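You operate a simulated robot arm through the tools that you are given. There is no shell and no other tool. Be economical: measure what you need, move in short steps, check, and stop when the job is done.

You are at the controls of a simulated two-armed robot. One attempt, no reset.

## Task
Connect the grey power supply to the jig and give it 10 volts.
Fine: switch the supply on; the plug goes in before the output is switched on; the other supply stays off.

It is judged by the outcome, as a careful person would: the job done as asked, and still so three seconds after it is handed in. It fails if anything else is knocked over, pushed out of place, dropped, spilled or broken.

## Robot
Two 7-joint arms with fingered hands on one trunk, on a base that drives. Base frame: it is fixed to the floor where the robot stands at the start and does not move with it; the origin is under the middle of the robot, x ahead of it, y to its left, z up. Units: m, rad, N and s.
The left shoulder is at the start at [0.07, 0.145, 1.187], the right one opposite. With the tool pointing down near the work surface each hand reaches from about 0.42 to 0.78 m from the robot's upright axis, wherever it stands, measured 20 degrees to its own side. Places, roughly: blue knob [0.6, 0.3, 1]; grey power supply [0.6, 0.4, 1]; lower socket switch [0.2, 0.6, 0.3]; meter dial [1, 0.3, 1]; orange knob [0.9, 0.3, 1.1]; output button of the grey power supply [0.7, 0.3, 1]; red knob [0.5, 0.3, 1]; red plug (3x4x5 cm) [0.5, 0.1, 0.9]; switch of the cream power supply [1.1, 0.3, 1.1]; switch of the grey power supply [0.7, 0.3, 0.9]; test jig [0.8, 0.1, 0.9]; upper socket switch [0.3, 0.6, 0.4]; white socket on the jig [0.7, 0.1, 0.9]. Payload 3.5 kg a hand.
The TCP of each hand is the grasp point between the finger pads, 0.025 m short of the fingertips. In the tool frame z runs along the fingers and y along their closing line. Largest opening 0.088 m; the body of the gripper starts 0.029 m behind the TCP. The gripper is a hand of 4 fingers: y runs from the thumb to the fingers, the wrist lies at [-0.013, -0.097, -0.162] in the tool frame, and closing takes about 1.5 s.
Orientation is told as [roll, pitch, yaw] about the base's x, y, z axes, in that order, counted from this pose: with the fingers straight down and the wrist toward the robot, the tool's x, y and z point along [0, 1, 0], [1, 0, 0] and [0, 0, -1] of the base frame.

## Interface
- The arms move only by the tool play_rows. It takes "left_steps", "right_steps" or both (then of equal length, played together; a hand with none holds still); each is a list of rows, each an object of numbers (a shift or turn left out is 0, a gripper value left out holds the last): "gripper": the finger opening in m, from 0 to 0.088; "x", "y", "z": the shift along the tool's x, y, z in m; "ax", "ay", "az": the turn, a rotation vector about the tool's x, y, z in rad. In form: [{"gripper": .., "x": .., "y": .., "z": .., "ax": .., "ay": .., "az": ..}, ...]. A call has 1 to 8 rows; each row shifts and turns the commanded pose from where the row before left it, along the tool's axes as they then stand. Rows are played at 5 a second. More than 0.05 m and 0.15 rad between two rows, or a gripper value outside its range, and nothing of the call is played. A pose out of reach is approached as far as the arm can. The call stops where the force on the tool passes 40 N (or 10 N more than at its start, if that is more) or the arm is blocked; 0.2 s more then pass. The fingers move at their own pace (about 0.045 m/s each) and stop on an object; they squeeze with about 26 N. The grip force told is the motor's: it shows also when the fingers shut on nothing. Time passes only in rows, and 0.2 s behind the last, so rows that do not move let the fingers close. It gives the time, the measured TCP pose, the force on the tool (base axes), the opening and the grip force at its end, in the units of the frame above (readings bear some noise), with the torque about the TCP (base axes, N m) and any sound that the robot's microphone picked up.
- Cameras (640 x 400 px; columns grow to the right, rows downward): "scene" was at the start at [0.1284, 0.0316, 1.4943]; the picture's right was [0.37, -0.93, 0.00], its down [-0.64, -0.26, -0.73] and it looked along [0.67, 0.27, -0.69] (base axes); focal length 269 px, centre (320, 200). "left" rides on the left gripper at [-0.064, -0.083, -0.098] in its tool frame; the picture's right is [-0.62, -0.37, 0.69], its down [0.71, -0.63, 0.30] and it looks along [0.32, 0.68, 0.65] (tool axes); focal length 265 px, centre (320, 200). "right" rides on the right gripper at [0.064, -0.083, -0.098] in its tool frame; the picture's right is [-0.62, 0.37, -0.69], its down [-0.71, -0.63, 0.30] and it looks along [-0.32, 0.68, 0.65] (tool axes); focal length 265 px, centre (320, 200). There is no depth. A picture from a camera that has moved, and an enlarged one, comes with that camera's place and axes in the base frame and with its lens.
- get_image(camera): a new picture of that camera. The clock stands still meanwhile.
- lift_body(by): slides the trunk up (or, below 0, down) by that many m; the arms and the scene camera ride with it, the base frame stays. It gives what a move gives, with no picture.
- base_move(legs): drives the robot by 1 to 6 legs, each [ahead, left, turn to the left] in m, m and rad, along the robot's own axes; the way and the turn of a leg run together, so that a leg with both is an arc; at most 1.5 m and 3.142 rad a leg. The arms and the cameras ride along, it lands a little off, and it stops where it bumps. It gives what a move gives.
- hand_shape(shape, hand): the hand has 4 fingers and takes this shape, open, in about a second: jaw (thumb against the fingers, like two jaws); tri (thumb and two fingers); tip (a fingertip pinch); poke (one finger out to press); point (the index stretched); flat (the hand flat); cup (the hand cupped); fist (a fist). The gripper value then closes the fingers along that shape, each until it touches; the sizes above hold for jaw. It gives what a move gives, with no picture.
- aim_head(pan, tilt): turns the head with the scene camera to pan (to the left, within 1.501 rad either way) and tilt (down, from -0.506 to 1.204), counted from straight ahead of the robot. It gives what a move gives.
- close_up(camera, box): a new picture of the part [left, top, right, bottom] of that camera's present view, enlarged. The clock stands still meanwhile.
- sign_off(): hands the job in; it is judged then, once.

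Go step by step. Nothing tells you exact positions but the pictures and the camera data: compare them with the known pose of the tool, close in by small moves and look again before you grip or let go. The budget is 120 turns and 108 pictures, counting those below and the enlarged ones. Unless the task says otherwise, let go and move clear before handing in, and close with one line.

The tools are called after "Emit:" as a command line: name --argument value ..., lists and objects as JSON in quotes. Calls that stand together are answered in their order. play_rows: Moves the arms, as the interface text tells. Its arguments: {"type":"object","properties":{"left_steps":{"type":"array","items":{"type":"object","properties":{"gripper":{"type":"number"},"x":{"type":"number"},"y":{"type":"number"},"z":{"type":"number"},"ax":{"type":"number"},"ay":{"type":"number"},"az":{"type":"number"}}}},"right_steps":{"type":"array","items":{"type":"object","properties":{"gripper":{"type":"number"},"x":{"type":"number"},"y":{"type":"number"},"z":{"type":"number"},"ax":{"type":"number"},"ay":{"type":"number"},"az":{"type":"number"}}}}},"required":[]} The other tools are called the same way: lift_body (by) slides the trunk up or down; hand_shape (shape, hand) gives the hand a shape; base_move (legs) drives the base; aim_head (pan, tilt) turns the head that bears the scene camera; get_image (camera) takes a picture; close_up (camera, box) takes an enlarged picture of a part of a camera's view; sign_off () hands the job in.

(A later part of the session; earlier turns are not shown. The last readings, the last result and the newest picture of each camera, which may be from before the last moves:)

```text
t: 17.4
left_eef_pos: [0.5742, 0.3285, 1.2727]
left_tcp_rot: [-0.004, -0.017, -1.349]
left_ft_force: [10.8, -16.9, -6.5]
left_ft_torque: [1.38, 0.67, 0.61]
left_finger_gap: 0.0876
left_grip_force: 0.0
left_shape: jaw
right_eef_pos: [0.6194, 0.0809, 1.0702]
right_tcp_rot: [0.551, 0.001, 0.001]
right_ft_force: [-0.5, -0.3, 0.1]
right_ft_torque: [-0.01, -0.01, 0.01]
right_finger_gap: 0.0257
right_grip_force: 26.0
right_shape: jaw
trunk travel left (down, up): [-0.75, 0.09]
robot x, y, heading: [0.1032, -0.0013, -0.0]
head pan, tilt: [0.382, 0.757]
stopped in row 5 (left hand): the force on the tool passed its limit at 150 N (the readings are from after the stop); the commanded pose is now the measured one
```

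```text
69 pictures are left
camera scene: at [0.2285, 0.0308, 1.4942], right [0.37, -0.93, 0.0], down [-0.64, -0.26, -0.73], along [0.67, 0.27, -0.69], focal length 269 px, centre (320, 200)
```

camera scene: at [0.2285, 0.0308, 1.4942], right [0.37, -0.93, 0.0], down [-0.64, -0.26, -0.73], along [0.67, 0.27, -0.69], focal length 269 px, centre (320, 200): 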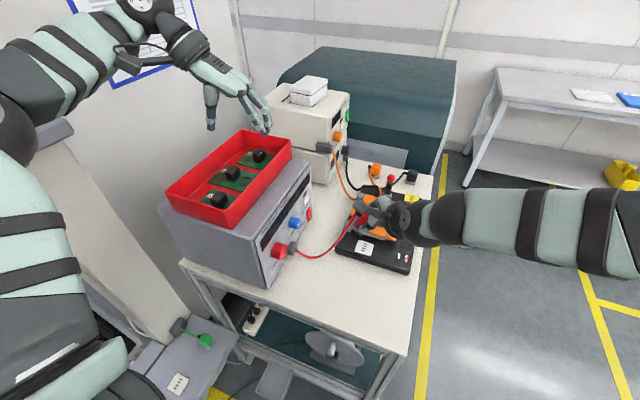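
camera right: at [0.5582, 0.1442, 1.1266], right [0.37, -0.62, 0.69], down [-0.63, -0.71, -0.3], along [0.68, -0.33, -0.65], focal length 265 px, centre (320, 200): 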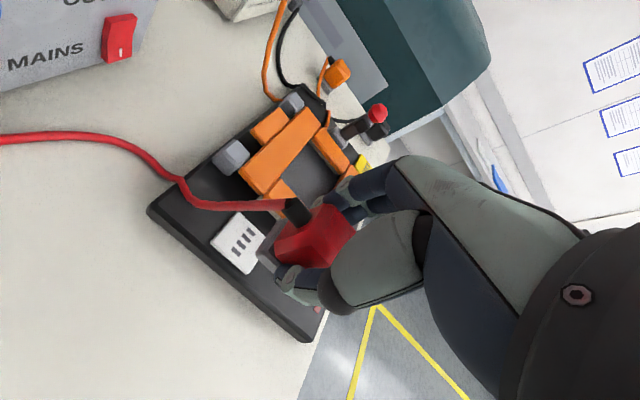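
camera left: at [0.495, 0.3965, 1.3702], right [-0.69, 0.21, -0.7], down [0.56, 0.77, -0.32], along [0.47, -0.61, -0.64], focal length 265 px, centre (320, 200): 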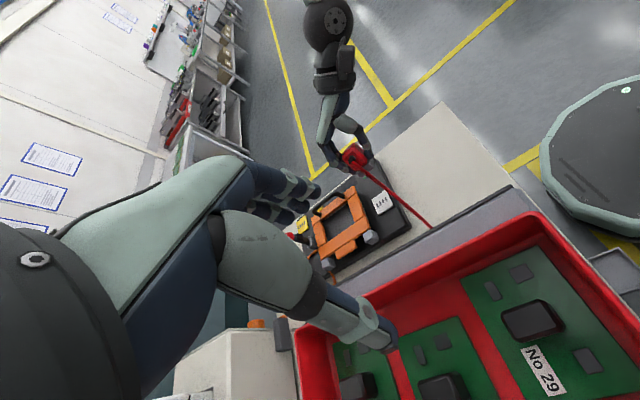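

The left wrist touched the wall, so I'll turn it back a little, then finish rolling the right hand.

Emit:
play_rows --right_steps '[{"ay": 0.145}, {"ay": 0.145}, {"ay": 0.145}, {"ay": 0.145}, {"ay": 0.145}, {"ay": 0.145}, {}]' --left_steps '[{"az": -0.14}, {"az": -0.14}, {}, {}, {}, {}, {}]'

Emit:
get_image --camera "left"

```text
t: 19.0
left_eef_pos: [0.5726, 0.3278, 1.2728]
left_tcp_rot: [-0.007, -0.014, -1.07]
left_ft_force: [-0.1, 0.7, 0.0]
left_ft_torque: [-0.01, 0.01, 0.01]
left_finger_gap: 0.0876
left_grip_force: 0.1
left_shape: jaw
right_eef_pos: [0.618, 0.0827, 1.0712]
right_tcp_rot: [1.425, 0.0, -0.002]
right_ft_force: [-0.1, 0.9, 0.0]
right_ft_torque: [-0.01, 0.0, 0.0]
right_finger_gap: 0.026
right_grip_force: 26.2
right_shape: jaw
trunk travel left (down, up): [-0.75, 0.09]
robot x, y, heading: [0.0995, -0.0024, -0.002]
head pan, tilt: [0.382, 0.757]
```

```text
68 pictures are left
camera left: at [0.4781, 0.3727, 1.3707], right [-0.72, 0.01, -0.69], down [0.33, 0.89, -0.32], along [0.61, -0.46, -0.64], focal length 265 px, centre (320, 200)
```

left: 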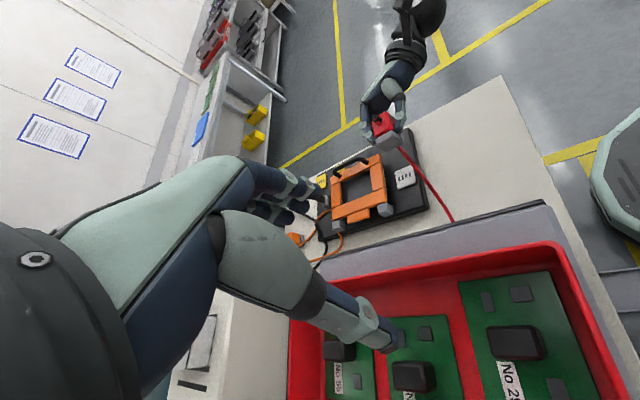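

Emit:
close_up --camera "left" --box '[350, 90, 430, 160]'

Emit:
close_up --camera "left" --box '[370, 140, 440, 220]'

```text
5.71 times, centred on (390, 125) of left
camera zoom: at [0.4781, 0.3727, 1.3707], right [-0.72, 0.01, -0.69], down [0.33, 0.89, -0.32], along [0.61, -0.46, -0.64], focal length 1517 px, centre (-80, 629)
```

zoom: 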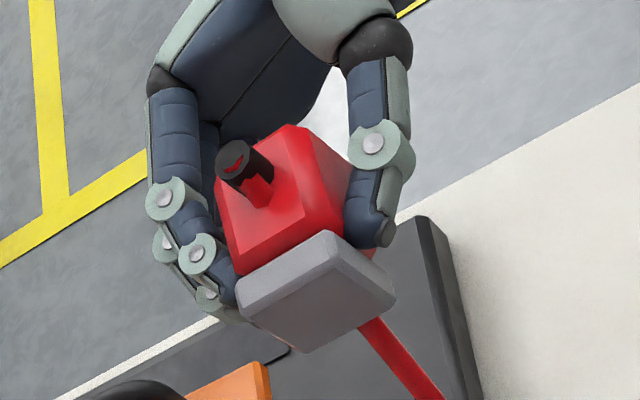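

```text
5.00 times, centred on (405, 180) of left
camera zoom: at [0.4781, 0.3727, 1.3707], right [-0.72, 0.01, -0.69], down [0.33, 0.89, -0.32], along [0.61, -0.46, -0.64], focal length 1327 px, centre (-105, 300)
```

zoom: 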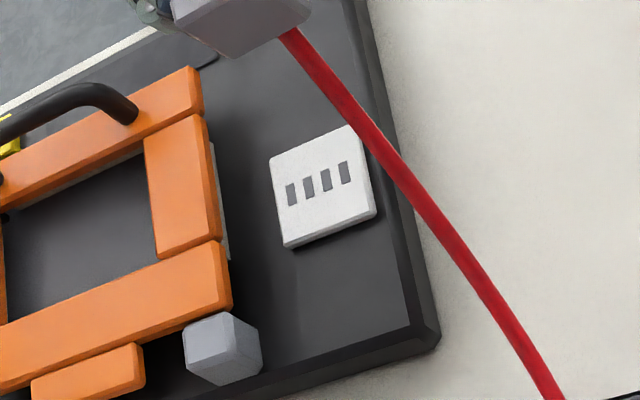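

The underside is flat with no pins, so seating depends on accurate placement. The left camera now has a good side view of the socket, so I'll roll back and go over it again.

Emit:
play_rows --right_steps '[{"ay": -0.1425}, {"ay": -0.1425}, {"ay": -0.1425}, {"ay": -0.1425}, {"ay": -0.1425}, {"ay": -0.1425}, {"ay": -0.1425}, {"ay": -0.1425}]'

Emit:
play_rows --right_steps '[{"ay": -0.1425}, {"ay": -0.1425}, {"y": 0.025}, {"y": 0.025}, {"z": 0.04}, {"z": 0.04}, {"z": 0.03}, {}]'

Emit:
close_up --camera "left" --box '[370, 140, 440, 220]'

```text
t: 20.8
left_eef_pos: [0.5739, 0.3289, 1.2725]
left_tcp_rot: [-0.006, -0.018, -1.071]
left_ft_force: [-1.0, -0.3, 0.0]
left_ft_torque: [-0.03, -0.03, -0.03]
left_finger_gap: 0.0877
left_grip_force: 0.1
left_shape: jaw
right_eef_pos: [0.6178, 0.0836, 1.071]
right_tcp_rot: [0.282, -0.001, 0.001]
right_ft_force: [-0.3, -0.1, -0.8]
right_ft_torque: [0.0, 0.01, 0.01]
right_finger_gap: 0.0259
right_grip_force: 25.9
right_shape: jaw
trunk travel left (down, up): [-0.75, 0.09]
robot x, y, heading: [0.0998, 0.0013, -0.003]
head pan, tilt: [0.382, 0.757]
```

```text
t: 22.6
left_eef_pos: [0.5734, 0.3279, 1.2728]
left_tcp_rot: [-0.005, -0.016, -1.073]
left_ft_force: [0.3, 0.6, 0.1]
left_ft_torque: [-0.04, -0.04, 0.0]
left_finger_gap: 0.0878
left_grip_force: 0.1
left_shape: jaw
right_eef_pos: [0.6677, 0.0815, 0.96]
right_tcp_rot: [-0.002, 0.0, -0.001]
right_ft_force: [-0.3, 0.0, -0.2]
right_ft_torque: [0.0, -0.01, 0.02]
right_finger_gap: 0.026
right_grip_force: 25.8
right_shape: jaw
trunk travel left (down, up): [-0.75, 0.09]
robot x, y, heading: [0.0968, -0.0005, 0.003]
head pan, tilt: [0.382, 0.757]
```

```text
5.00 times, centred on (405, 180) of left
camera zoom: at [0.4778, 0.3727, 1.3708], right [-0.72, 0.01, -0.69], down [0.33, 0.89, -0.32], along [0.61, -0.46, -0.64], focal length 1327 px, centre (-105, 300)
```

zoom: 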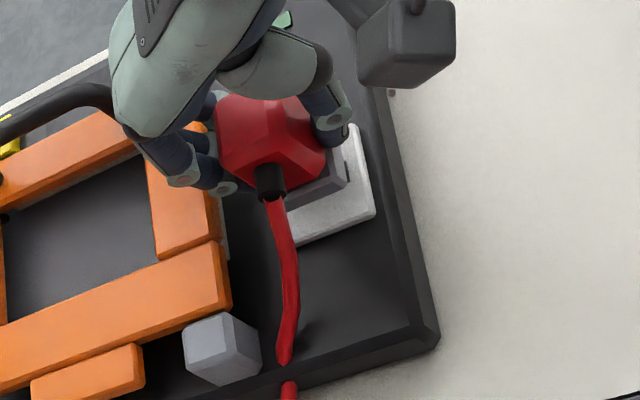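

Emit:
play_rows --right_steps '[{"z": 0.008}, {"z": 0.0055}, {}]'

Emit:
close_up --camera "left" --box '[390, 150, 430, 190]'

Emit:
close_up --camera "right" --box '[220, 170, 340, 280]'

Emit:
close_up --camera "scene" --box '[350, 230, 400, 265]'

```text
t: 23.4
left_eef_pos: [0.5732, 0.3278, 1.2732]
left_tcp_rot: [-0.007, -0.016, -1.071]
left_ft_force: [-0.5, -0.3, 0.7]
left_ft_torque: [0.0, 0.0, 0.01]
left_finger_gap: 0.0875
left_grip_force: 0.1
left_shape: jaw
right_eef_pos: [0.6687, 0.0815, 0.9468]
right_tcp_rot: [-0.003, 0.0, 0.001]
right_ft_force: [-0.1, 0.0, 0.7]
right_ft_torque: [-0.02, -0.03, 0.0]
right_finger_gap: 0.0259
right_grip_force: 25.9
right_shape: jaw
trunk travel left (down, up): [-0.75, 0.09]
robot x, y, heading: [0.0987, -0.0001, -0.002]
head pan, tilt: [0.382, 0.757]
```

```text
10.00 times, centred on (410, 170) of left
camera zoom: at [0.4784, 0.3726, 1.3706], right [-0.72, 0.01, -0.69], down [0.33, 0.89, -0.32], along [0.61, -0.46, -0.65], focal length 2654 px, centre (-580, 500)
```

zoom: 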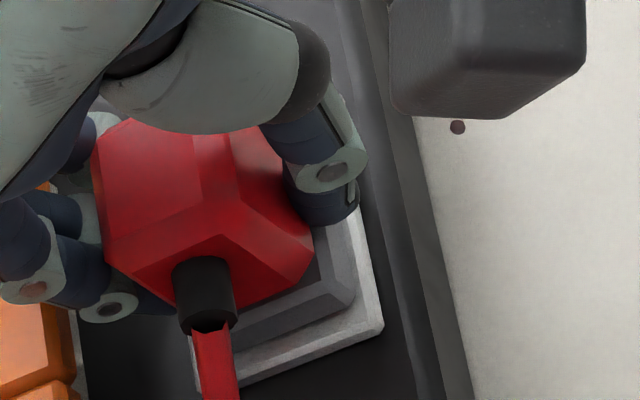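

```text
3.64 times, centred on (280, 225) of right
camera zoom: at [0.5852, 0.147, 1.0459], right [0.37, -0.62, 0.69], down [-0.63, -0.72, -0.3], along [0.68, -0.32, -0.65], focal length 965 px, centre (466, 109)
```

zoom: 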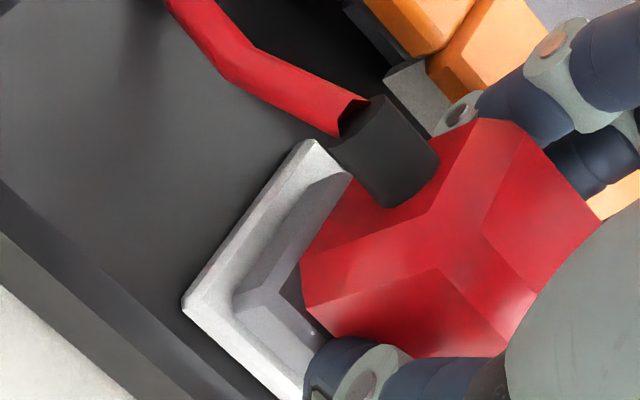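

```text
11.43 times, centred on (375, 248) of scene
camera zoom: at [0.2272, 0.0316, 1.4943], right [0.37, -0.93, 0.0], down [-0.64, -0.26, -0.73], along [0.67, 0.27, -0.69], focal length 3076 px, centre (-309, -343)
```

zoom: 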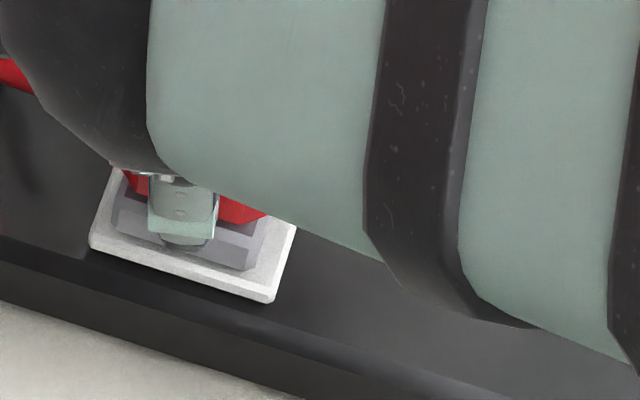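

The plug is centred on the socket plate within about 2 mm and parallel to it. I'll press moderately and search around in small steps for it to drop in.

Emit:
play_rows --right_steps '[{"z": 0.005}, {"x": -0.002}, {"y": 0.002}, {"x": 0.002}, {"x": 0.002}, {"y": -0.002}, {"y": -0.002}, {"x": -0.002}]'

```text
t: 25.2
left_eef_pos: [0.5721, 0.3283, 1.2725]
left_tcp_rot: [-0.005, -0.016, -1.071]
left_ft_force: [-0.1, -0.3, 0.5]
left_ft_torque: [0.0, -0.01, 0.0]
left_finger_gap: 0.0876
left_grip_force: 0.1
left_shape: jaw
right_eef_pos: [0.6671, 0.0822, 0.9431]
right_tcp_rot: [-0.001, -0.007, 0.002]
right_ft_force: [7.0, 1.9, 19.6]
right_ft_torque: [-0.01, -0.3, 0.0]
right_finger_gap: 0.0269
right_grip_force: 26.3
right_shape: jaw
trunk travel left (down, up): [-0.75, 0.09]
robot x, y, heading: [0.0985, 0.0014, 0.002]
head pan, tilt: [0.382, 0.757]
```

Emit:
play_rows --right_steps '[{"z": 0.003}, {"z": 0.002}, {}, {"x": -0.002}, {"y": 0.002}, {"y": 0.002}, {"x": 0.002}, {}]'

Emit:
close_up --camera "left" --box '[390, 150, 430, 190]'

Emit:
close_up --camera "scene" --box '[350, 230, 400, 265]'

```text
t: 27.0
left_eef_pos: [0.5678, 0.3278, 1.2758]
left_tcp_rot: [-0.003, -0.018, -1.072]
left_ft_force: [-0.4, 0.8, -0.8]
left_ft_torque: [0.02, -0.02, -0.05]
left_finger_gap: 0.0876
left_grip_force: 0.1
left_shape: jaw
right_eef_pos: [0.6692, 0.0816, 0.9435]
right_tcp_rot: [0.001, -0.012, -0.001]
right_ft_force: [-1.8, 1.9, 34.3]
right_ft_torque: [0.06, -0.05, 0.04]
right_finger_gap: 0.0282
right_grip_force: 26.0
right_shape: jaw
trunk travel left (down, up): [-0.75, 0.09]
robot x, y, heading: [0.0975, 0.0, -0.003]
head pan, tilt: [0.382, 0.757]
```

```text
10.00 times, centred on (410, 170) of left
camera zoom: at [0.4717, 0.3725, 1.3727], right [-0.72, 0.01, -0.7], down [0.33, 0.89, -0.32], along [0.62, -0.46, -0.64], focal length 2654 px, centre (-580, 500)
```

zoom: 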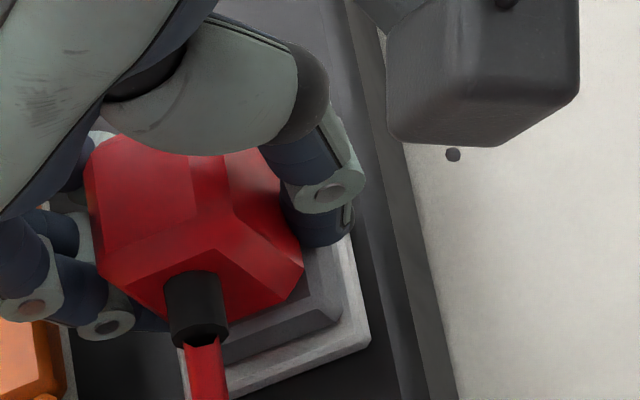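

```text
11.43 times, centred on (375, 248) of scene
camera zoom: at [0.2198, 0.0315, 1.495], right [0.37, -0.93, 0.0], down [-0.63, -0.26, -0.73], along [0.68, 0.27, -0.68], focal length 3076 px, centre (-309, -343)
```

zoom: 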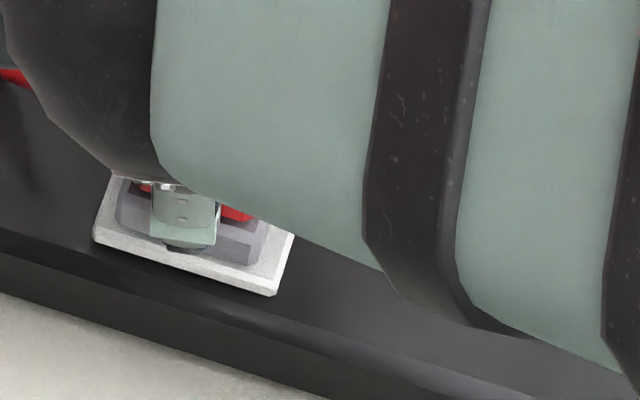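

Emit:
play_rows --right_steps '[{"z": 0.003}, {"z": 0.002}, {}]'

Emit:
play_rows --right_steps '[{"z": 0.004}, {"z": 0.002}, {}]'

```text
t: 27.6
left_eef_pos: [0.5699, 0.328, 1.276]
left_tcp_rot: [-0.004, -0.018, -1.071]
left_ft_force: [0.3, -0.3, 1.2]
left_ft_torque: [-0.05, 0.03, -0.03]
left_finger_gap: 0.0878
left_grip_force: 0.0
left_shape: jaw
right_eef_pos: [0.6739, 0.0823, 0.9436]
right_tcp_rot: [0.007, -0.023, -0.004]
right_ft_force: [-10.5, -1.5, 29.1]
right_ft_torque: [0.0, 0.35, -0.05]
right_finger_gap: 0.0279
right_grip_force: 26.1
right_shape: jaw
trunk travel left (down, up): [-0.75, 0.09]
robot x, y, heading: [0.0957, -0.0, 0.004]
head pan, tilt: [0.382, 0.757]
heard: snap
stopped in row 3 (right hand): the force on the tool passed its limit at 45 N (the readings are from after the stop); the commanded pose is now the measured one
```

```text
t: 28.1
left_eef_pos: [0.5674, 0.3262, 1.2754]
left_tcp_rot: [-0.001, -0.018, -1.071]
left_ft_force: [0.3, 1.1, 0.4]
left_ft_torque: [-0.03, 0.03, 0.01]
left_finger_gap: 0.0878
left_grip_force: 0.1
left_shape: jaw
right_eef_pos: [0.6751, 0.0818, 0.9437]
right_tcp_rot: [0.011, -0.038, -0.005]
right_ft_force: [-13.9, -2.0, 24.7]
right_ft_torque: [-0.05, 0.46, -0.08]
right_finger_gap: 0.0276
right_grip_force: 25.6
right_shape: jaw
trunk travel left (down, up): [-0.75, 0.09]
robot x, y, heading: [0.0993, 0.0008, 0.003]
head pan, tilt: [0.382, 0.757]
stopped in row 2 (right hand): the force on the tool passed its limit at 42 N (the readings are from after the stop); the commanded pose is now the measured one
```

I heard a snap, so I'll look before doing anything else.

Emit:
close_up --camera "left" --box '[380, 140, 440, 200]'

Emit:
close_up --camera "scene" --box '[340, 220, 410, 275]'

Emit:
close_up --camera "right" --box '[200, 120, 360, 280]'

```text
6.67 times, centred on (410, 170) of left
camera zoom: at [0.4715, 0.3713, 1.3728], right [-0.72, 0.02, -0.7], down [0.33, 0.89, -0.32], along [0.62, -0.46, -0.64], focal length 1769 px, centre (-280, 400)
```

zoom: 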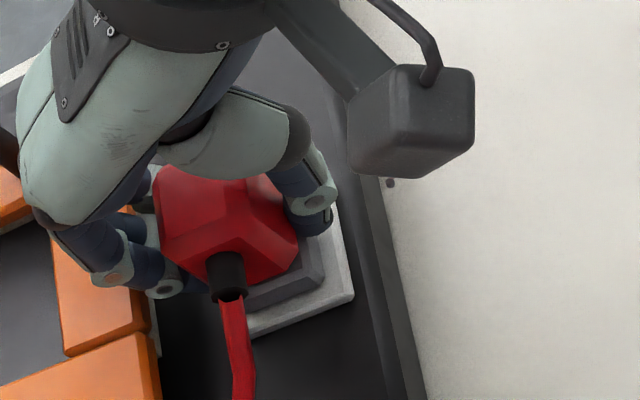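

```text
7.27 times, centred on (375, 248) of scene
camera zoom: at [0.2198, 0.0302, 1.4948], right [0.37, -0.93, 0.0], down [-0.63, -0.25, -0.73], along [0.68, 0.27, -0.68], focal length 1958 px, centre (-80, -146)
```

zoom: 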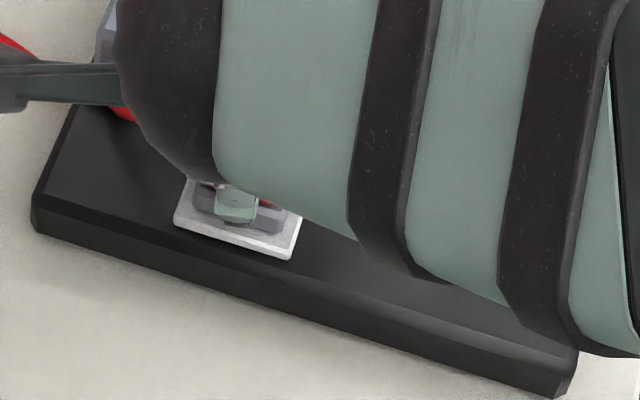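

```text
2.50 times, centred on (280, 200) of right
camera zoom: at [0.5887, 0.146, 1.0403], right [0.34, -0.63, 0.7], down [-0.62, -0.71, -0.33], along [0.71, -0.32, -0.63], focal length 664 px, centre (420, 200)
```

zoom: 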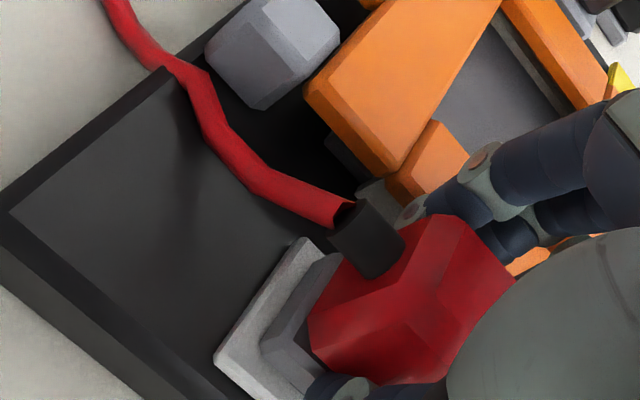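

Emit:
play_rows --right_steps '[{"z": -0.003, "y": -0.004}, {}]'

Emit:
play_rows --right_steps '[{"z": -0.003}, {}]'

```text
t: 28.7
left_eef_pos: [0.5717, 0.3278, 1.2746]
left_tcp_rot: [-0.004, -0.019, -1.071]
left_ft_force: [-0.3, -0.4, 0.6]
left_ft_torque: [0.03, 0.0, -0.02]
left_finger_gap: 0.0875
left_grip_force: 0.1
left_shape: jaw
right_eef_pos: [0.6726, 0.0822, 0.9446]
right_tcp_rot: [0.008, -0.032, -0.005]
right_ft_force: [0.7, -0.5, 20.3]
right_ft_torque: [-0.02, 0.08, 0.01]
right_finger_gap: 0.0274
right_grip_force: 26.0
right_shape: jaw
trunk travel left (down, up): [-0.75, 0.09]
robot x, y, heading: [0.0965, -0.0026, -0.005]
head pan, tilt: [0.382, 0.757]
```

```text
t: 29.3
left_eef_pos: [0.572, 0.3271, 1.2732]
left_tcp_rot: [-0.005, -0.018, -1.07]
left_ft_force: [0.9, 0.3, 0.0]
left_ft_torque: [0.02, 0.03, 0.0]
left_finger_gap: 0.0876
left_grip_force: 0.0
left_shape: jaw
right_eef_pos: [0.6733, 0.0825, 0.9444]
right_tcp_rot: [0.007, -0.025, -0.005]
right_ft_force: [0.2, -0.4, 11.1]
right_ft_torque: [-0.05, -0.02, 0.02]
right_finger_gap: 0.0269
right_grip_force: 25.7
right_shape: jaw
trunk travel left (down, up): [-0.75, 0.09]
robot x, y, heading: [0.099, -0.0008, 0.005]
head pan, tilt: [0.382, 0.757]
```

Emit:
play_rows --right_steps '[{"z": -0.004, "ax": 0.025}, {}]'

Emit:
play_rows --right_steps '[{"z": -0.003}, {}]'

```text
t: 29.9
left_eef_pos: [0.5742, 0.3278, 1.2723]
left_tcp_rot: [-0.006, -0.016, -1.07]
left_ft_force: [0.8, 0.6, 0.3]
left_ft_torque: [0.01, -0.02, 0.01]
left_finger_gap: 0.0877
left_grip_force: 0.0
left_shape: jaw
right_eef_pos: [0.6735, 0.0817, 0.9478]
right_tcp_rot: [0.006, 0.003, -0.005]
right_ft_force: [-1.0, -1.3, -4.1]
right_ft_torque: [-0.05, -0.06, 0.04]
right_finger_gap: 0.0252
right_grip_force: 25.7
right_shape: jaw
trunk travel left (down, up): [-0.75, 0.09]
robot x, y, heading: [0.1022, -0.0001, -0.002]
head pan, tilt: [0.382, 0.757]
```

```text
t: 30.5
left_eef_pos: [0.5734, 0.3284, 1.2723]
left_tcp_rot: [-0.007, -0.016, -1.071]
left_ft_force: [0.7, -0.5, -0.3]
left_ft_torque: [-0.01, 0.02, 0.01]
left_finger_gap: 0.0874
left_grip_force: 0.0
left_shape: jaw
right_eef_pos: [0.6741, 0.0823, 0.952]
right_tcp_rot: [0.007, -0.002, -0.004]
right_ft_force: [-0.4, -0.2, -1.4]
right_ft_torque: [0.0, 0.01, 0.02]
right_finger_gap: 0.0248
right_grip_force: 25.9
right_shape: jaw
trunk travel left (down, up): [-0.75, 0.09]
robot x, y, heading: [0.0983, 0.0021, -0.0]
head pan, tilt: [0.382, 0.757]
heard: snap
```

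Emit:
close_up --camera "left" --box '[380, 140, 440, 200]'

Emit:
close_up --camera "scene" --box '[340, 220, 410, 275]'

```text
6.67 times, centred on (410, 170) of left
camera zoom: at [0.4778, 0.3726, 1.3708], right [-0.72, 0.01, -0.69], down [0.33, 0.89, -0.32], along [0.61, -0.46, -0.64], focal length 1769 px, centre (-280, 400)
```

zoom: 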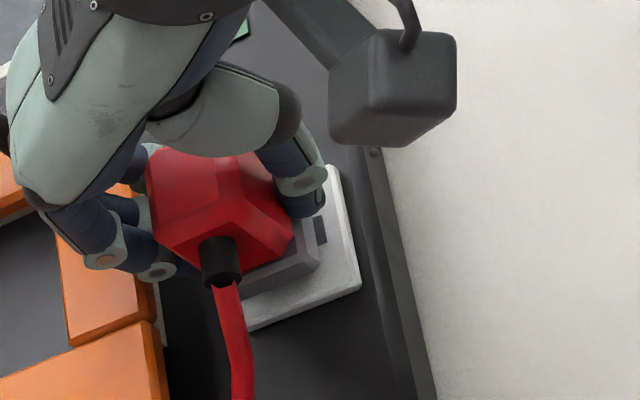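

```text
7.27 times, centred on (375, 248) of scene
camera zoom: at [0.2267, 0.0317, 1.4944], right [0.37, -0.93, 0.0], down [-0.64, -0.26, -0.73], along [0.67, 0.27, -0.69], focal length 1958 px, centre (-80, -146)
```

zoom: 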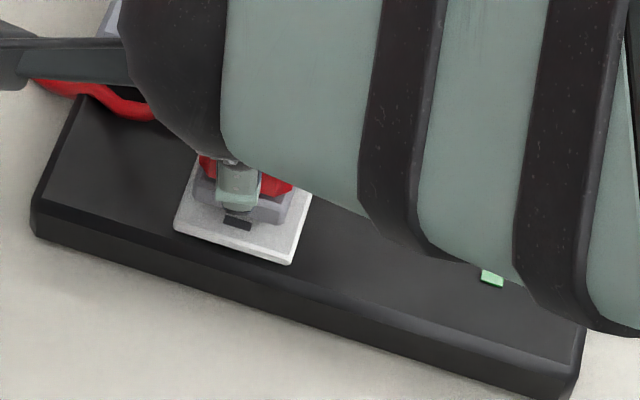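

It did seat with the first snap, with the hand near x 0.674, and my pull test drew it out again with the second. I'll press it down again at this spot and then simply open the fingers.

Emit:
play_rows --right_steps '[{"z": 0.007}, {"z": 0.003}, {"z": 0.003}, {"z": 0.003}, {}]'

```text
t: 31.7
left_eef_pos: [0.5686, 0.3287, 1.2763]
left_tcp_rot: [-0.003, -0.018, -1.071]
left_ft_force: [-0.4, -0.6, 0.5]
left_ft_torque: [0.0, 0.02, 0.01]
left_finger_gap: 0.0877
left_grip_force: 0.0
left_shape: jaw
right_eef_pos: [0.6734, 0.0818, 0.9415]
right_tcp_rot: [0.009, -0.016, -0.009]
right_ft_force: [-0.2, -0.6, 35.6]
right_ft_torque: [-0.01, 0.01, 0.04]
right_finger_gap: 0.0279
right_grip_force: 25.6
right_shape: jaw
trunk travel left (down, up): [-0.75, 0.09]
robot x, y, heading: [0.0979, -0.0021, -0.001]
head pan, tilt: [0.382, 0.757]
heard: snap
```

Snapped in again. I'll ease the force to near zero, then open the fingers slightly.

Emit:
play_rows --right_steps '[{"z": -0.004}, {"z": -0.003}, {}]'

Emit:
play_rows --right_steps '[{"gripper": 0.035}, {"gripper": 0.042}, {"gripper": 0.046}, {}, {}]'

Emit:
close_up --camera "right" --box '[200, 120, 400, 300]'

Emit:
close_up --camera "left" --box '[370, 130, 440, 200]'

```text
t: 32.5
left_eef_pos: [0.572, 0.3272, 1.2739]
left_tcp_rot: [-0.004, -0.017, -1.071]
left_ft_force: [-0.2, -0.5, 0.1]
left_ft_torque: [-0.02, 0.02, 0.02]
left_finger_gap: 0.0878
left_grip_force: 0.0
left_shape: jaw
right_eef_pos: [0.673, 0.0828, 0.9443]
right_tcp_rot: [0.008, -0.003, -0.004]
right_ft_force: [1.8, 0.1, 18.6]
right_ft_torque: [0.03, -0.12, -0.01]
right_finger_gap: 0.0277
right_grip_force: 26.3
right_shape: jaw
trunk travel left (down, up): [-0.75, 0.09]
robot x, y, heading: [0.1034, 0.0004, 0.004]
head pan, tilt: [0.382, 0.757]
```

```text
t: 33.7
left_eef_pos: [0.5725, 0.3283, 1.2739]
left_tcp_rot: [-0.005, -0.016, -1.072]
left_ft_force: [-0.2, -0.4, 0.3]
left_ft_torque: [0.01, 0.02, 0.02]
left_finger_gap: 0.0878
left_grip_force: 0.1
left_shape: jaw
right_eef_pos: [0.6721, 0.0827, 0.9424]
right_tcp_rot: [0.007, -0.001, -0.004]
right_ft_force: [-6.5, -0.1, 0.0]
right_ft_torque: [0.02, 0.05, -0.05]
right_finger_gap: 0.0428
right_grip_force: 0.0
right_shape: jaw
trunk travel left (down, up): [-0.75, 0.09]
robot x, y, heading: [0.0995, 0.001, -0.003]
head pan, tilt: [0.382, 0.757]
```

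```text
2.22 times, centred on (300, 210) of right
camera zoom: at [0.5894, 0.1465, 1.0423], right [0.36, -0.63, 0.69], down [-0.63, -0.71, -0.31], along [0.68, -0.32, -0.65], focal length 590 px, centre (364, 178)
```

zoom: 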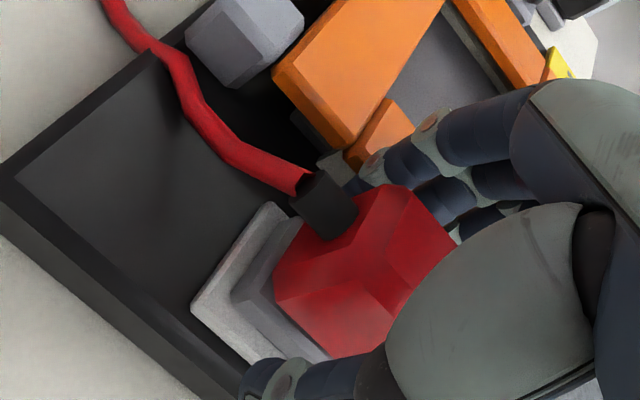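

```text
5.71 times, centred on (405, 165) of left
camera zoom: at [0.4762, 0.3726, 1.3712], right [-0.72, 0.01, -0.7], down [0.33, 0.89, -0.32], along [0.61, -0.46, -0.64], focal length 1517 px, centre (-166, 400)
```

zoom: 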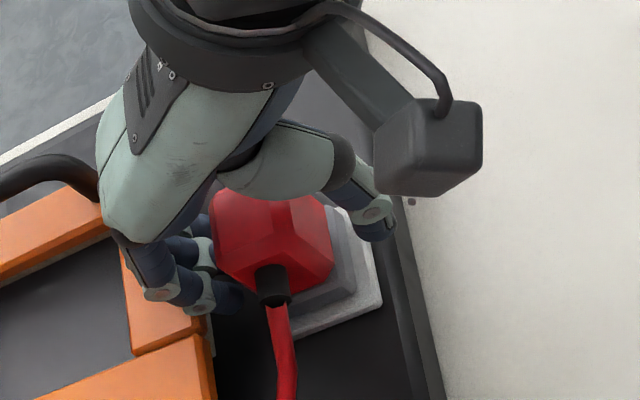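

The plug stays in, but the far fingers are touching the frame slightly. I'll ease back 3 mm and lift straight up.

Emit:
play_rows --right_steps '[{"y": -0.004}, {"z": -0.01}, {"z": -0.015}, {"z": -0.03}, {"z": -0.04}, {}]'

Emit:
close_up --camera "right" --box '[160, 100, 400, 300]'

Emit:
close_up --camera "scene" --box '[240, 150, 440, 300]'

```text
t: 35.1
left_eef_pos: [0.5745, 0.3285, 1.2721]
left_tcp_rot: [-0.008, -0.016, -1.072]
left_ft_force: [0.4, 0.2, 0.3]
left_ft_torque: [-0.01, -0.04, 0.01]
left_finger_gap: 0.0878
left_grip_force: 0.1
left_shape: jaw
right_eef_pos: [0.6714, 0.0763, 1.0353]
right_tcp_rot: [0.012, 0.008, -0.016]
right_ft_force: [-0.3, -0.6, 0.0]
right_ft_torque: [-0.02, 0.01, 0.01]
right_finger_gap: 0.0457
right_grip_force: 0.0
right_shape: jaw
trunk travel left (down, up): [-0.75, 0.09]
robot x, y, heading: [0.0981, -0.001, 0.0]
head pan, tilt: [0.382, 0.757]
```

```text
2.00 times, centred on (280, 200) of right
camera zoom: at [0.5909, 0.1409, 1.1353], right [0.36, -0.63, 0.68], down [-0.64, -0.7, -0.31], along [0.67, -0.33, -0.66], focal length 531 px, centre (400, 200)
```

zoom: 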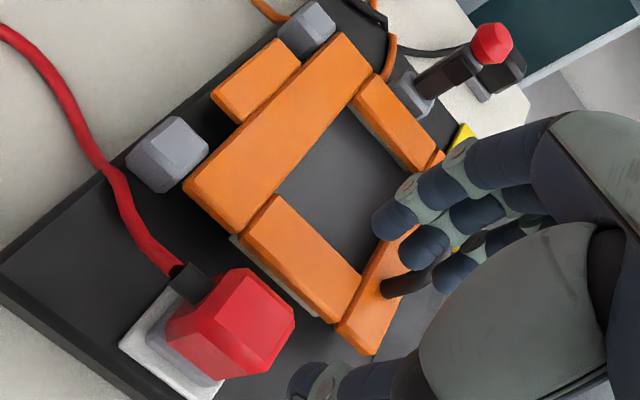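

```text
2.67 times, centred on (340, 225) of scene
camera zoom: at [0.2274, 0.032, 1.4943], right [0.37, -0.93, 0.0], down [-0.64, -0.26, -0.73], along [0.67, 0.27, -0.69], focal length 718 px, centre (267, 133)
```

zoom: 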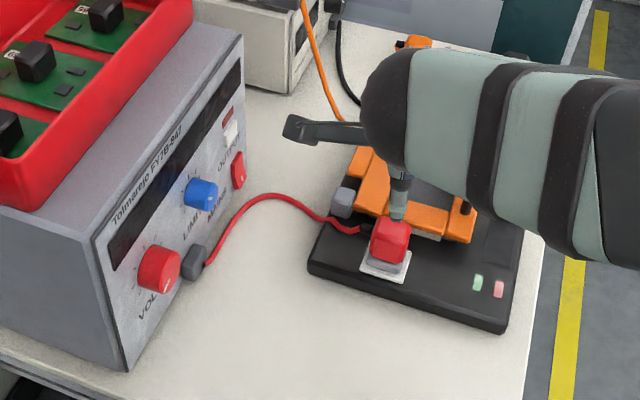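

The plug is seated and the frame is undisturbed. Next I'll clear the right hand back and look at the panel.

Emit:
play_rows --right_steps '[{"z": -0.04}, {"z": -0.04}, {"z": -0.03}, {"y": -0.04}, {"y": -0.04}, {"y": -0.03, "x": -0.03}, {"x": -0.04}, {}]'

Emit:
close_up --camera "scene" --box '[260, 165, 320, 265]'

Emit:
hand_shape --hand "right" --shape "poke"

Emit:
get_image --camera "right"

```text
t: 36.1
left_eef_pos: [0.5715, 0.3276, 1.2741]
left_tcp_rot: [-0.004, -0.015, -1.072]
left_ft_force: [0.4, -0.7, 0.3]
left_ft_torque: [0.02, 0.02, 0.0]
left_finger_gap: 0.0877
left_grip_force: 0.0
left_shape: jaw
right_eef_pos: [0.6387, 0.0674, 1.0777]
right_tcp_rot: [0.016, 0.155, -0.032]
right_ft_force: [-0.9, -0.4, -1.4]
right_ft_torque: [0.0, 0.0, -0.01]
right_finger_gap: 0.0461
right_grip_force: 0.1
right_shape: jaw
trunk travel left (down, up): [-0.75, 0.09]
robot x, y, heading: [0.0988, -0.0009, -0.003]
head pan, tilt: [0.382, 0.757]
stopped in row 4 (right hand): the arm was blocked; the commanded pose is now the measured one
```

```text
4.00 times, centred on (290, 215) of scene
camera zoom: at [0.2249, 0.0312, 1.4945], right [0.37, -0.93, 0.0], down [-0.64, -0.26, -0.73], along [0.68, 0.27, -0.69], focal length 1077 px, centre (440, 140)
```

zoom: 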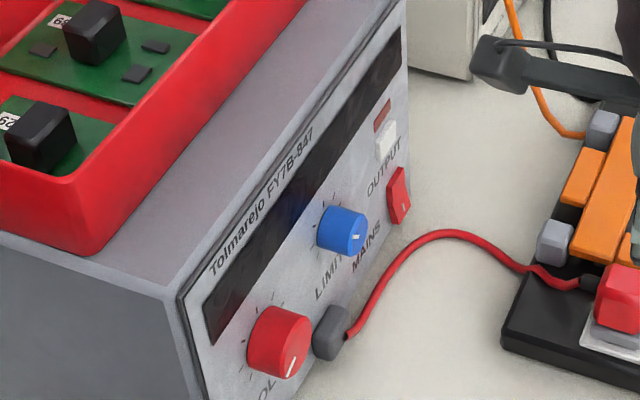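

```text
t: 37.0
left_eef_pos: [0.5731, 0.3289, 1.2723]
left_tcp_rot: [-0.006, -0.015, -1.07]
left_ft_force: [0.6, -0.1, -0.2]
left_ft_torque: [0.03, 0.05, 0.04]
left_finger_gap: 0.0877
left_grip_force: 0.1
left_shape: jaw
right_eef_pos: [0.6404, 0.069, 1.0773]
right_tcp_rot: [0.018, 0.156, -0.031]
right_ft_force: [0.5, 1.2, 0.7]
right_ft_torque: [0.02, 0.03, 0.0]
right_finger_gap: 0.0001
right_grip_force: 0.0
right_shape: poke
trunk travel left (down, up): [-0.75, 0.09]
robot x, y, heading: [0.0998, -0.0018, -0.003]
head pan, tilt: [0.382, 0.757]
```

```text
49 pictures are left
camera right: at [0.575, 0.1339, 1.1896], right [0.45, -0.65, 0.62], down [-0.69, -0.69, -0.21], along [0.56, -0.33, -0.76], focal length 265 px, centre (320, 200)
```

right: 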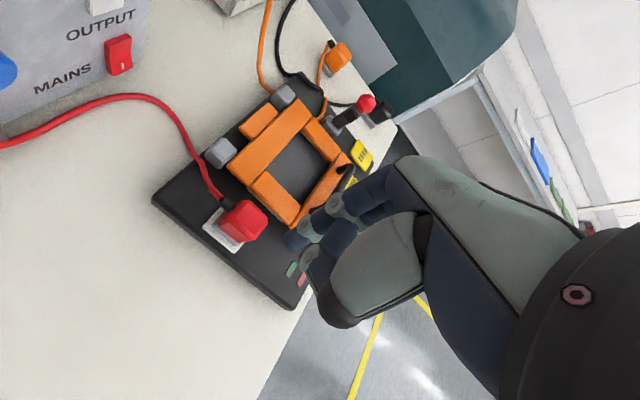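

Emit:
close_up --camera "right" --box '[20, 0, 150, 100]'

Emit:
close_up --camera "right" --box '[260, 180, 400, 320]'

```text
4.00 times, centred on (85, 50) of right
camera zoom: at [0.575, 0.1339, 1.1896], right [0.45, -0.65, 0.62], down [-0.69, -0.69, -0.21], along [0.56, -0.33, -0.76], focal length 1062 px, centre (1260, 800)
```

zoom: 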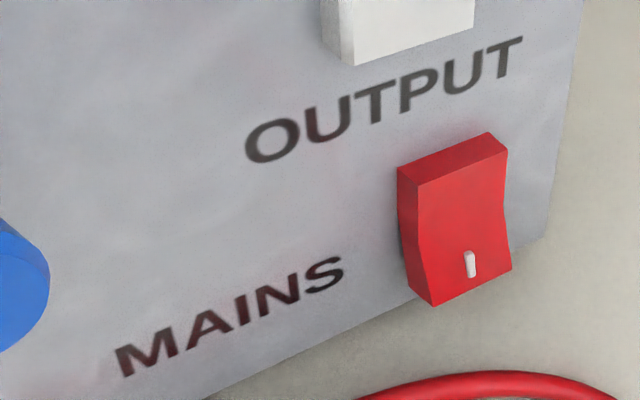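

```text
2.86 times, centred on (330, 250) of right
camera zoom: at [0.575, 0.1339, 1.1896], right [0.45, -0.65, 0.62], down [-0.69, -0.69, -0.21], along [0.56, -0.33, -0.76], focal length 758 px, centre (291, 57)
```

zoom: 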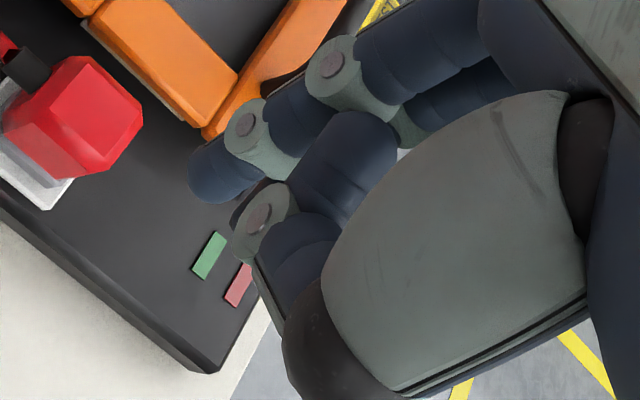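

The rocker's lower half, marked "I", sticks out near (0.72, 0.262, 0.905), so that is the half to press. I'll square up the right hand and roll it to point at the panel from above.

Emit:
play_rows --right_steps '[{"ax": -0.145}, {"ay": 0.133}, {"ay": 0.133}, {"ay": 0.133}, {"ay": 0.133}, {"ay": 0.133}, {"ay": 0.133}, {}]'

Emit:
play_rows --right_steps '[{"y": 0.027}, {"y": 0.027}, {"y": 0.026}, {"z": 0.04}, {"z": 0.04}, {"z": 0.04}, {"z": 0.03}, {}]'

Emit:
get_image --camera "right"

Emit:
get_image --camera "scene"

```text
t: 38.8
left_eef_pos: [0.5738, 0.3295, 1.2728]
left_tcp_rot: [-0.006, -0.015, -1.073]
left_ft_force: [-0.2, -0.6, -0.4]
left_ft_torque: [0.0, -0.02, -0.04]
left_finger_gap: 0.0876
left_grip_force: 0.0
left_shape: jaw
right_eef_pos: [0.6394, 0.0698, 1.0781]
right_tcp_rot: [0.817, 0.011, -0.033]
right_ft_force: [-0.6, 0.9, -0.2]
right_ft_torque: [-0.01, 0.01, 0.04]
right_finger_gap: 0.0
right_grip_force: 0.0
right_shape: poke
trunk travel left (down, up): [-0.75, 0.09]
robot x, y, heading: [0.1002, 0.0019, -0.0]
head pan, tilt: [0.382, 0.757]
```

```text
t: 40.6
left_eef_pos: [0.5735, 0.3283, 1.2739]
left_tcp_rot: [-0.005, -0.016, -1.072]
left_ft_force: [-0.3, -0.3, 0.8]
left_ft_torque: [0.05, 0.03, 0.01]
left_finger_gap: 0.0874
left_grip_force: 0.0
left_shape: jaw
right_eef_pos: [0.7221, 0.1767, 0.9748]
right_tcp_rot: [0.816, 0.011, -0.032]
right_ft_force: [0.6, -0.7, 0.6]
right_ft_torque: [-0.01, -0.03, 0.02]
right_finger_gap: 0.0003
right_grip_force: 0.0
right_shape: poke
trunk travel left (down, up): [-0.75, 0.09]
robot x, y, heading: [0.1004, 0.0004, -0.004]
head pan, tilt: [0.382, 0.757]
```

```text
46 pictures are left
camera right: at [0.6393, 0.1513, 1.0906], right [0.34, -0.94, 0.02], down [-0.65, -0.25, -0.72], along [0.68, 0.23, -0.69], focal length 265 px, centre (320, 200)
```

right: 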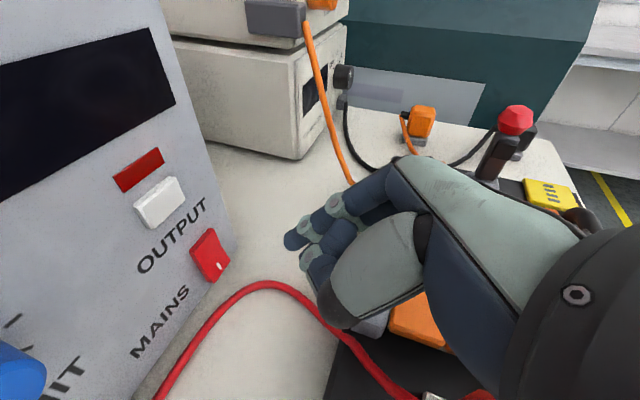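

```text
45 pictures are left
camera scene: at [0.2268, 0.031, 1.4944], right [0.37, -0.93, 0.0], down [-0.64, -0.26, -0.73], along [0.67, 0.27, -0.69], focal length 269 px, centre (320, 200)
```

scene: 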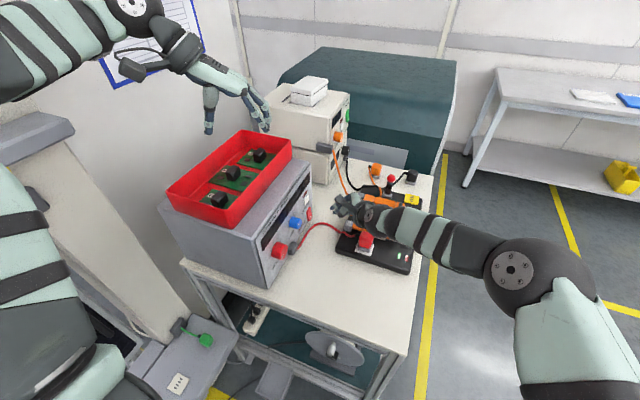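

The view is clear. I'll advance most of the way toward the rocker's lower half and check.

Emit:
play_rows --right_steps '[{"z": 0.03, "y": -0.003}, {"z": 0.025, "y": -0.002}, {"z": 0.012}, {}]'

Emit:
close_up --camera "right" --box '[160, 120, 400, 320]'

```text
t: 41.6
left_eef_pos: [0.5738, 0.3282, 1.2737]
left_tcp_rot: [-0.009, -0.015, -1.072]
left_ft_force: [0.5, 0.1, 0.1]
left_ft_torque: [0.02, 0.02, -0.01]
left_finger_gap: 0.0877
left_grip_force: 0.1
left_shape: jaw
right_eef_pos: [0.7183, 0.2249, 0.9266]
right_tcp_rot: [0.815, 0.01, -0.031]
right_ft_force: [0.3, -0.7, 0.0]
right_ft_torque: [0.01, 0.01, 0.04]
right_finger_gap: 0.0001
right_grip_force: 0.0
right_shape: poke
trunk travel left (down, up): [-0.75, 0.09]
robot x, y, heading: [0.0967, 0.0005, -0.005]
head pan, tilt: [0.382, 0.757]
```

```text
2.00 times, centred on (280, 220) of right
camera zoom: at [0.6352, 0.2007, 1.044], right [0.34, -0.94, 0.02], down [-0.65, -0.25, -0.72], along [0.68, 0.23, -0.69], focal length 531 px, centre (400, 160)
```

zoom: 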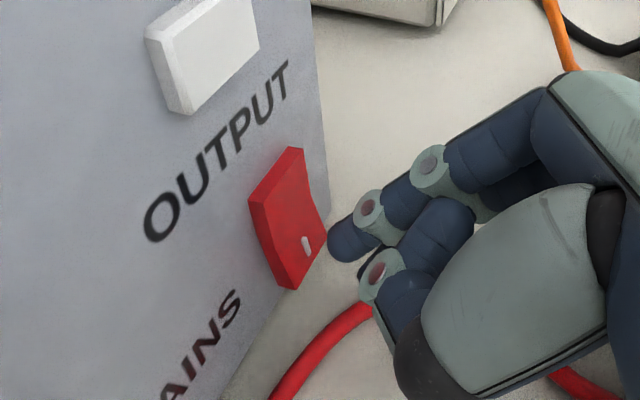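

Emit:
play_rows --right_steps '[{"z": 0.006}, {"x": 0.0027, "z": 0.0029}, {"x": 0.0027, "z": 0.0029}, {"x": 0.0027, "z": 0.0029}, {"x": 0.0027, "z": 0.0029}, {}]'

Emit:
close_up --camera "right" --box '[100, 60, 400, 320]'

```text
t: 43.0
left_eef_pos: [0.5741, 0.3216, 1.2746]
left_tcp_rot: [-0.003, -0.01, -1.072]
left_ft_force: [-0.1, 0.0, -0.5]
left_ft_torque: [0.0, 0.01, -0.01]
left_finger_gap: 0.088
left_grip_force: 0.1
left_shape: jaw
right_eef_pos: [0.7215, 0.2361, 0.9234]
right_tcp_rot: [0.813, 0.009, -0.04]
right_ft_force: [-2.3, -28.7, -1.6]
right_ft_torque: [-0.26, 0.01, 0.08]
right_finger_gap: 0.0
right_grip_force: 0.1
right_shape: poke
trunk travel left (down, up): [-0.75, 0.09]
robot x, y, heading: [0.0994, 0.0006, -0.002]
head pan, tilt: [0.382, 0.757]
heard: click
```

```text
1.54 times, centred on (250, 190) of right
camera zoom: at [0.6381, 0.2119, 1.04], right [0.33, -0.94, 0.02], down [-0.65, -0.24, -0.72], along [0.69, 0.23, -0.69], focal length 408 px, centre (428, 215)
```

zoom: 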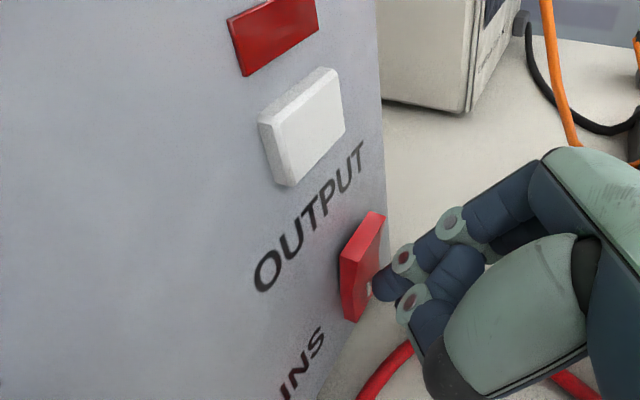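

A click: the rocker has flipped, with its top now out. I'll back off along the finger axis and look at the display.

Emit:
play_rows --right_steps '[{"x": -0.008, "z": -0.009}, {"z": -0.03}, {"z": -0.04}, {"z": -0.03}, {}]'

Emit:
get_image --camera "right"

Emit:
close_up --camera "scene" --box '[250, 165, 330, 265]'

```text
t: 44.2
left_eef_pos: [0.572, 0.3295, 1.2714]
left_tcp_rot: [-0.008, -0.016, -1.073]
left_ft_force: [0.2, 0.2, -0.3]
left_ft_torque: [-0.03, -0.01, 0.01]
left_finger_gap: 0.0878
left_grip_force: 0.0
left_shape: jaw
right_eef_pos: [0.7167, 0.1607, 0.9923]
right_tcp_rot: [0.817, 0.01, -0.03]
right_ft_force: [-0.3, -0.2, 1.0]
right_ft_torque: [-0.02, 0.02, -0.02]
right_finger_gap: 0.0
right_grip_force: 0.0
right_shape: poke
trunk travel left (down, up): [-0.75, 0.09]
robot x, y, heading: [0.1013, -0.0029, 0.001]
head pan, tilt: [0.382, 0.757]
```

```text
42 pictures are left
camera right: at [0.6333, 0.136, 1.109], right [0.34, -0.94, 0.02], down [-0.65, -0.25, -0.72], along [0.68, 0.23, -0.69], focal length 265 px, centre (320, 200)
```

right: 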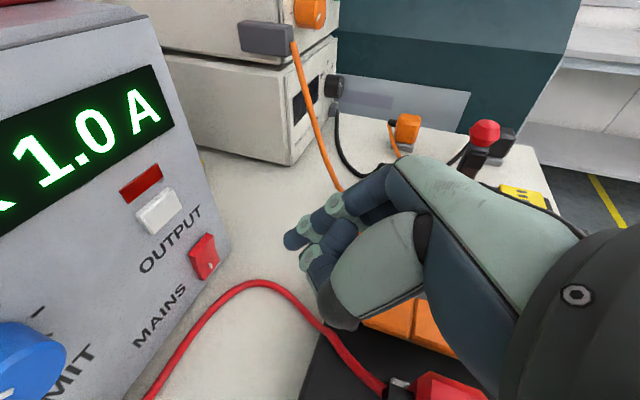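

```text
4.00 times, centred on (290, 215) of scene
camera zoom: at [0.2271, 0.0326, 1.4943], right [0.37, -0.93, 0.0], down [-0.64, -0.26, -0.73], along [0.67, 0.27, -0.69], focal length 1077 px, centre (440, 140)
```

zoom: 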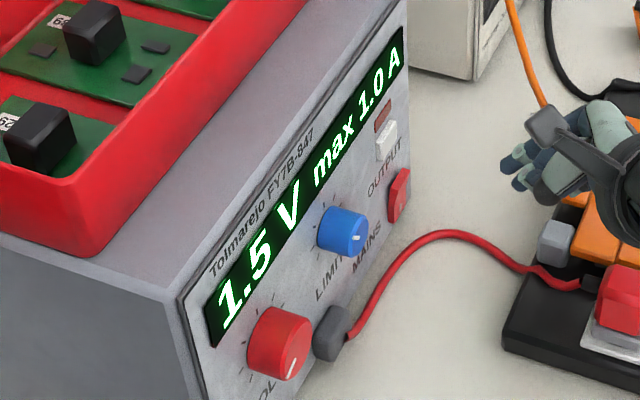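

The display reads 1.5 V, max 1.0 A, so the red VOLTS knob must be turned clockwise. I'll bring the right hand in front of it with fingers horizontal and look.

Emit:
play_rows --right_steps '[{"z": -0.042}, {"y": -0.045}, {"y": -0.045}, {"y": -0.045}, {"y": -0.045}, {"ay": 0.14}, {"ay": 0.14}, {"ay": 0.14}]'

Emit:
play_rows --right_steps '[{"ay": 0.14}, {"ay": 0.14}, {"ay": 0.055}, {"az": 0.03}, {}]'

Emit:
hand_shape --hand "right" --shape "tip"

Emit:
get_image --camera "right"

```text
t: 46.0
left_eef_pos: [0.5728, 0.3286, 1.2726]
left_tcp_rot: [-0.008, -0.016, -1.071]
left_ft_force: [0.6, -0.1, -0.2]
left_ft_torque: [0.0, 0.0, -0.01]
left_finger_gap: 0.0877
left_grip_force: 0.1
left_shape: jaw
right_eef_pos: [0.5355, 0.1344, 1.0233]
right_tcp_rot: [1.235, 0.01, -0.031]
right_ft_force: [-0.3, -0.3, -0.2]
right_ft_torque: [-0.01, -0.01, 0.0]
right_finger_gap: 0.0001
right_grip_force: 0.0
right_shape: poke
trunk travel left (down, up): [-0.75, 0.09]
robot x, y, heading: [0.1005, -0.002, 0.001]
head pan, tilt: [0.382, 0.757]
```

```text
t: 47.2
left_eef_pos: [0.5738, 0.3278, 1.2728]
left_tcp_rot: [-0.007, -0.017, -1.072]
left_ft_force: [-0.1, 0.5, -0.9]
left_ft_torque: [-0.01, -0.01, -0.02]
left_finger_gap: 0.0876
left_grip_force: 0.1
left_shape: jaw
right_eef_pos: [0.536, 0.1351, 1.0232]
right_tcp_rot: [1.572, 0.039, -0.031]
right_ft_force: [0.2, 0.3, -0.2]
right_ft_torque: [-0.01, 0.01, 0.0]
right_finger_gap: 0.0001
right_grip_force: 0.1
right_shape: poke
trunk travel left (down, up): [-0.75, 0.09]
robot x, y, heading: [0.1008, -0.0002, -0.001]
head pan, tilt: [0.382, 0.757]
```

```text
t: 48.1
left_eef_pos: [0.5734, 0.3283, 1.2727]
left_tcp_rot: [-0.007, -0.014, -1.073]
left_ft_force: [0.2, 0.3, -0.6]
left_ft_torque: [0.02, -0.01, 0.01]
left_finger_gap: 0.0877
left_grip_force: 0.1
left_shape: jaw
right_eef_pos: [0.5363, 0.1358, 1.0246]
right_tcp_rot: [1.569, 0.041, -0.031]
right_ft_force: [0.6, 0.2, 0.0]
right_ft_torque: [0.01, -0.01, 0.01]
right_finger_gap: 0.0878
right_grip_force: 0.1
right_shape: tip
trunk travel left (down, up): [-0.75, 0.09]
robot x, y, heading: [0.0994, -0.0014, -0.003]
head pan, tilt: [0.382, 0.757]
```

```text
40 pictures are left
camera right: at [0.4523, 0.0398, 1.0924], right [0.32, -0.7, -0.63], down [-0.65, 0.32, -0.69], along [0.69, 0.63, -0.35], focal length 265 px, centre (320, 200)
```

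right: 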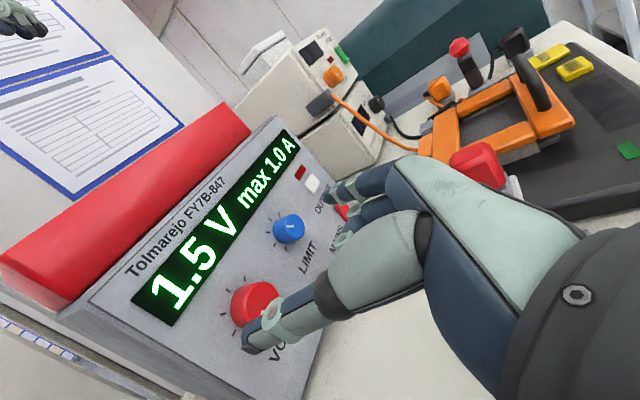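

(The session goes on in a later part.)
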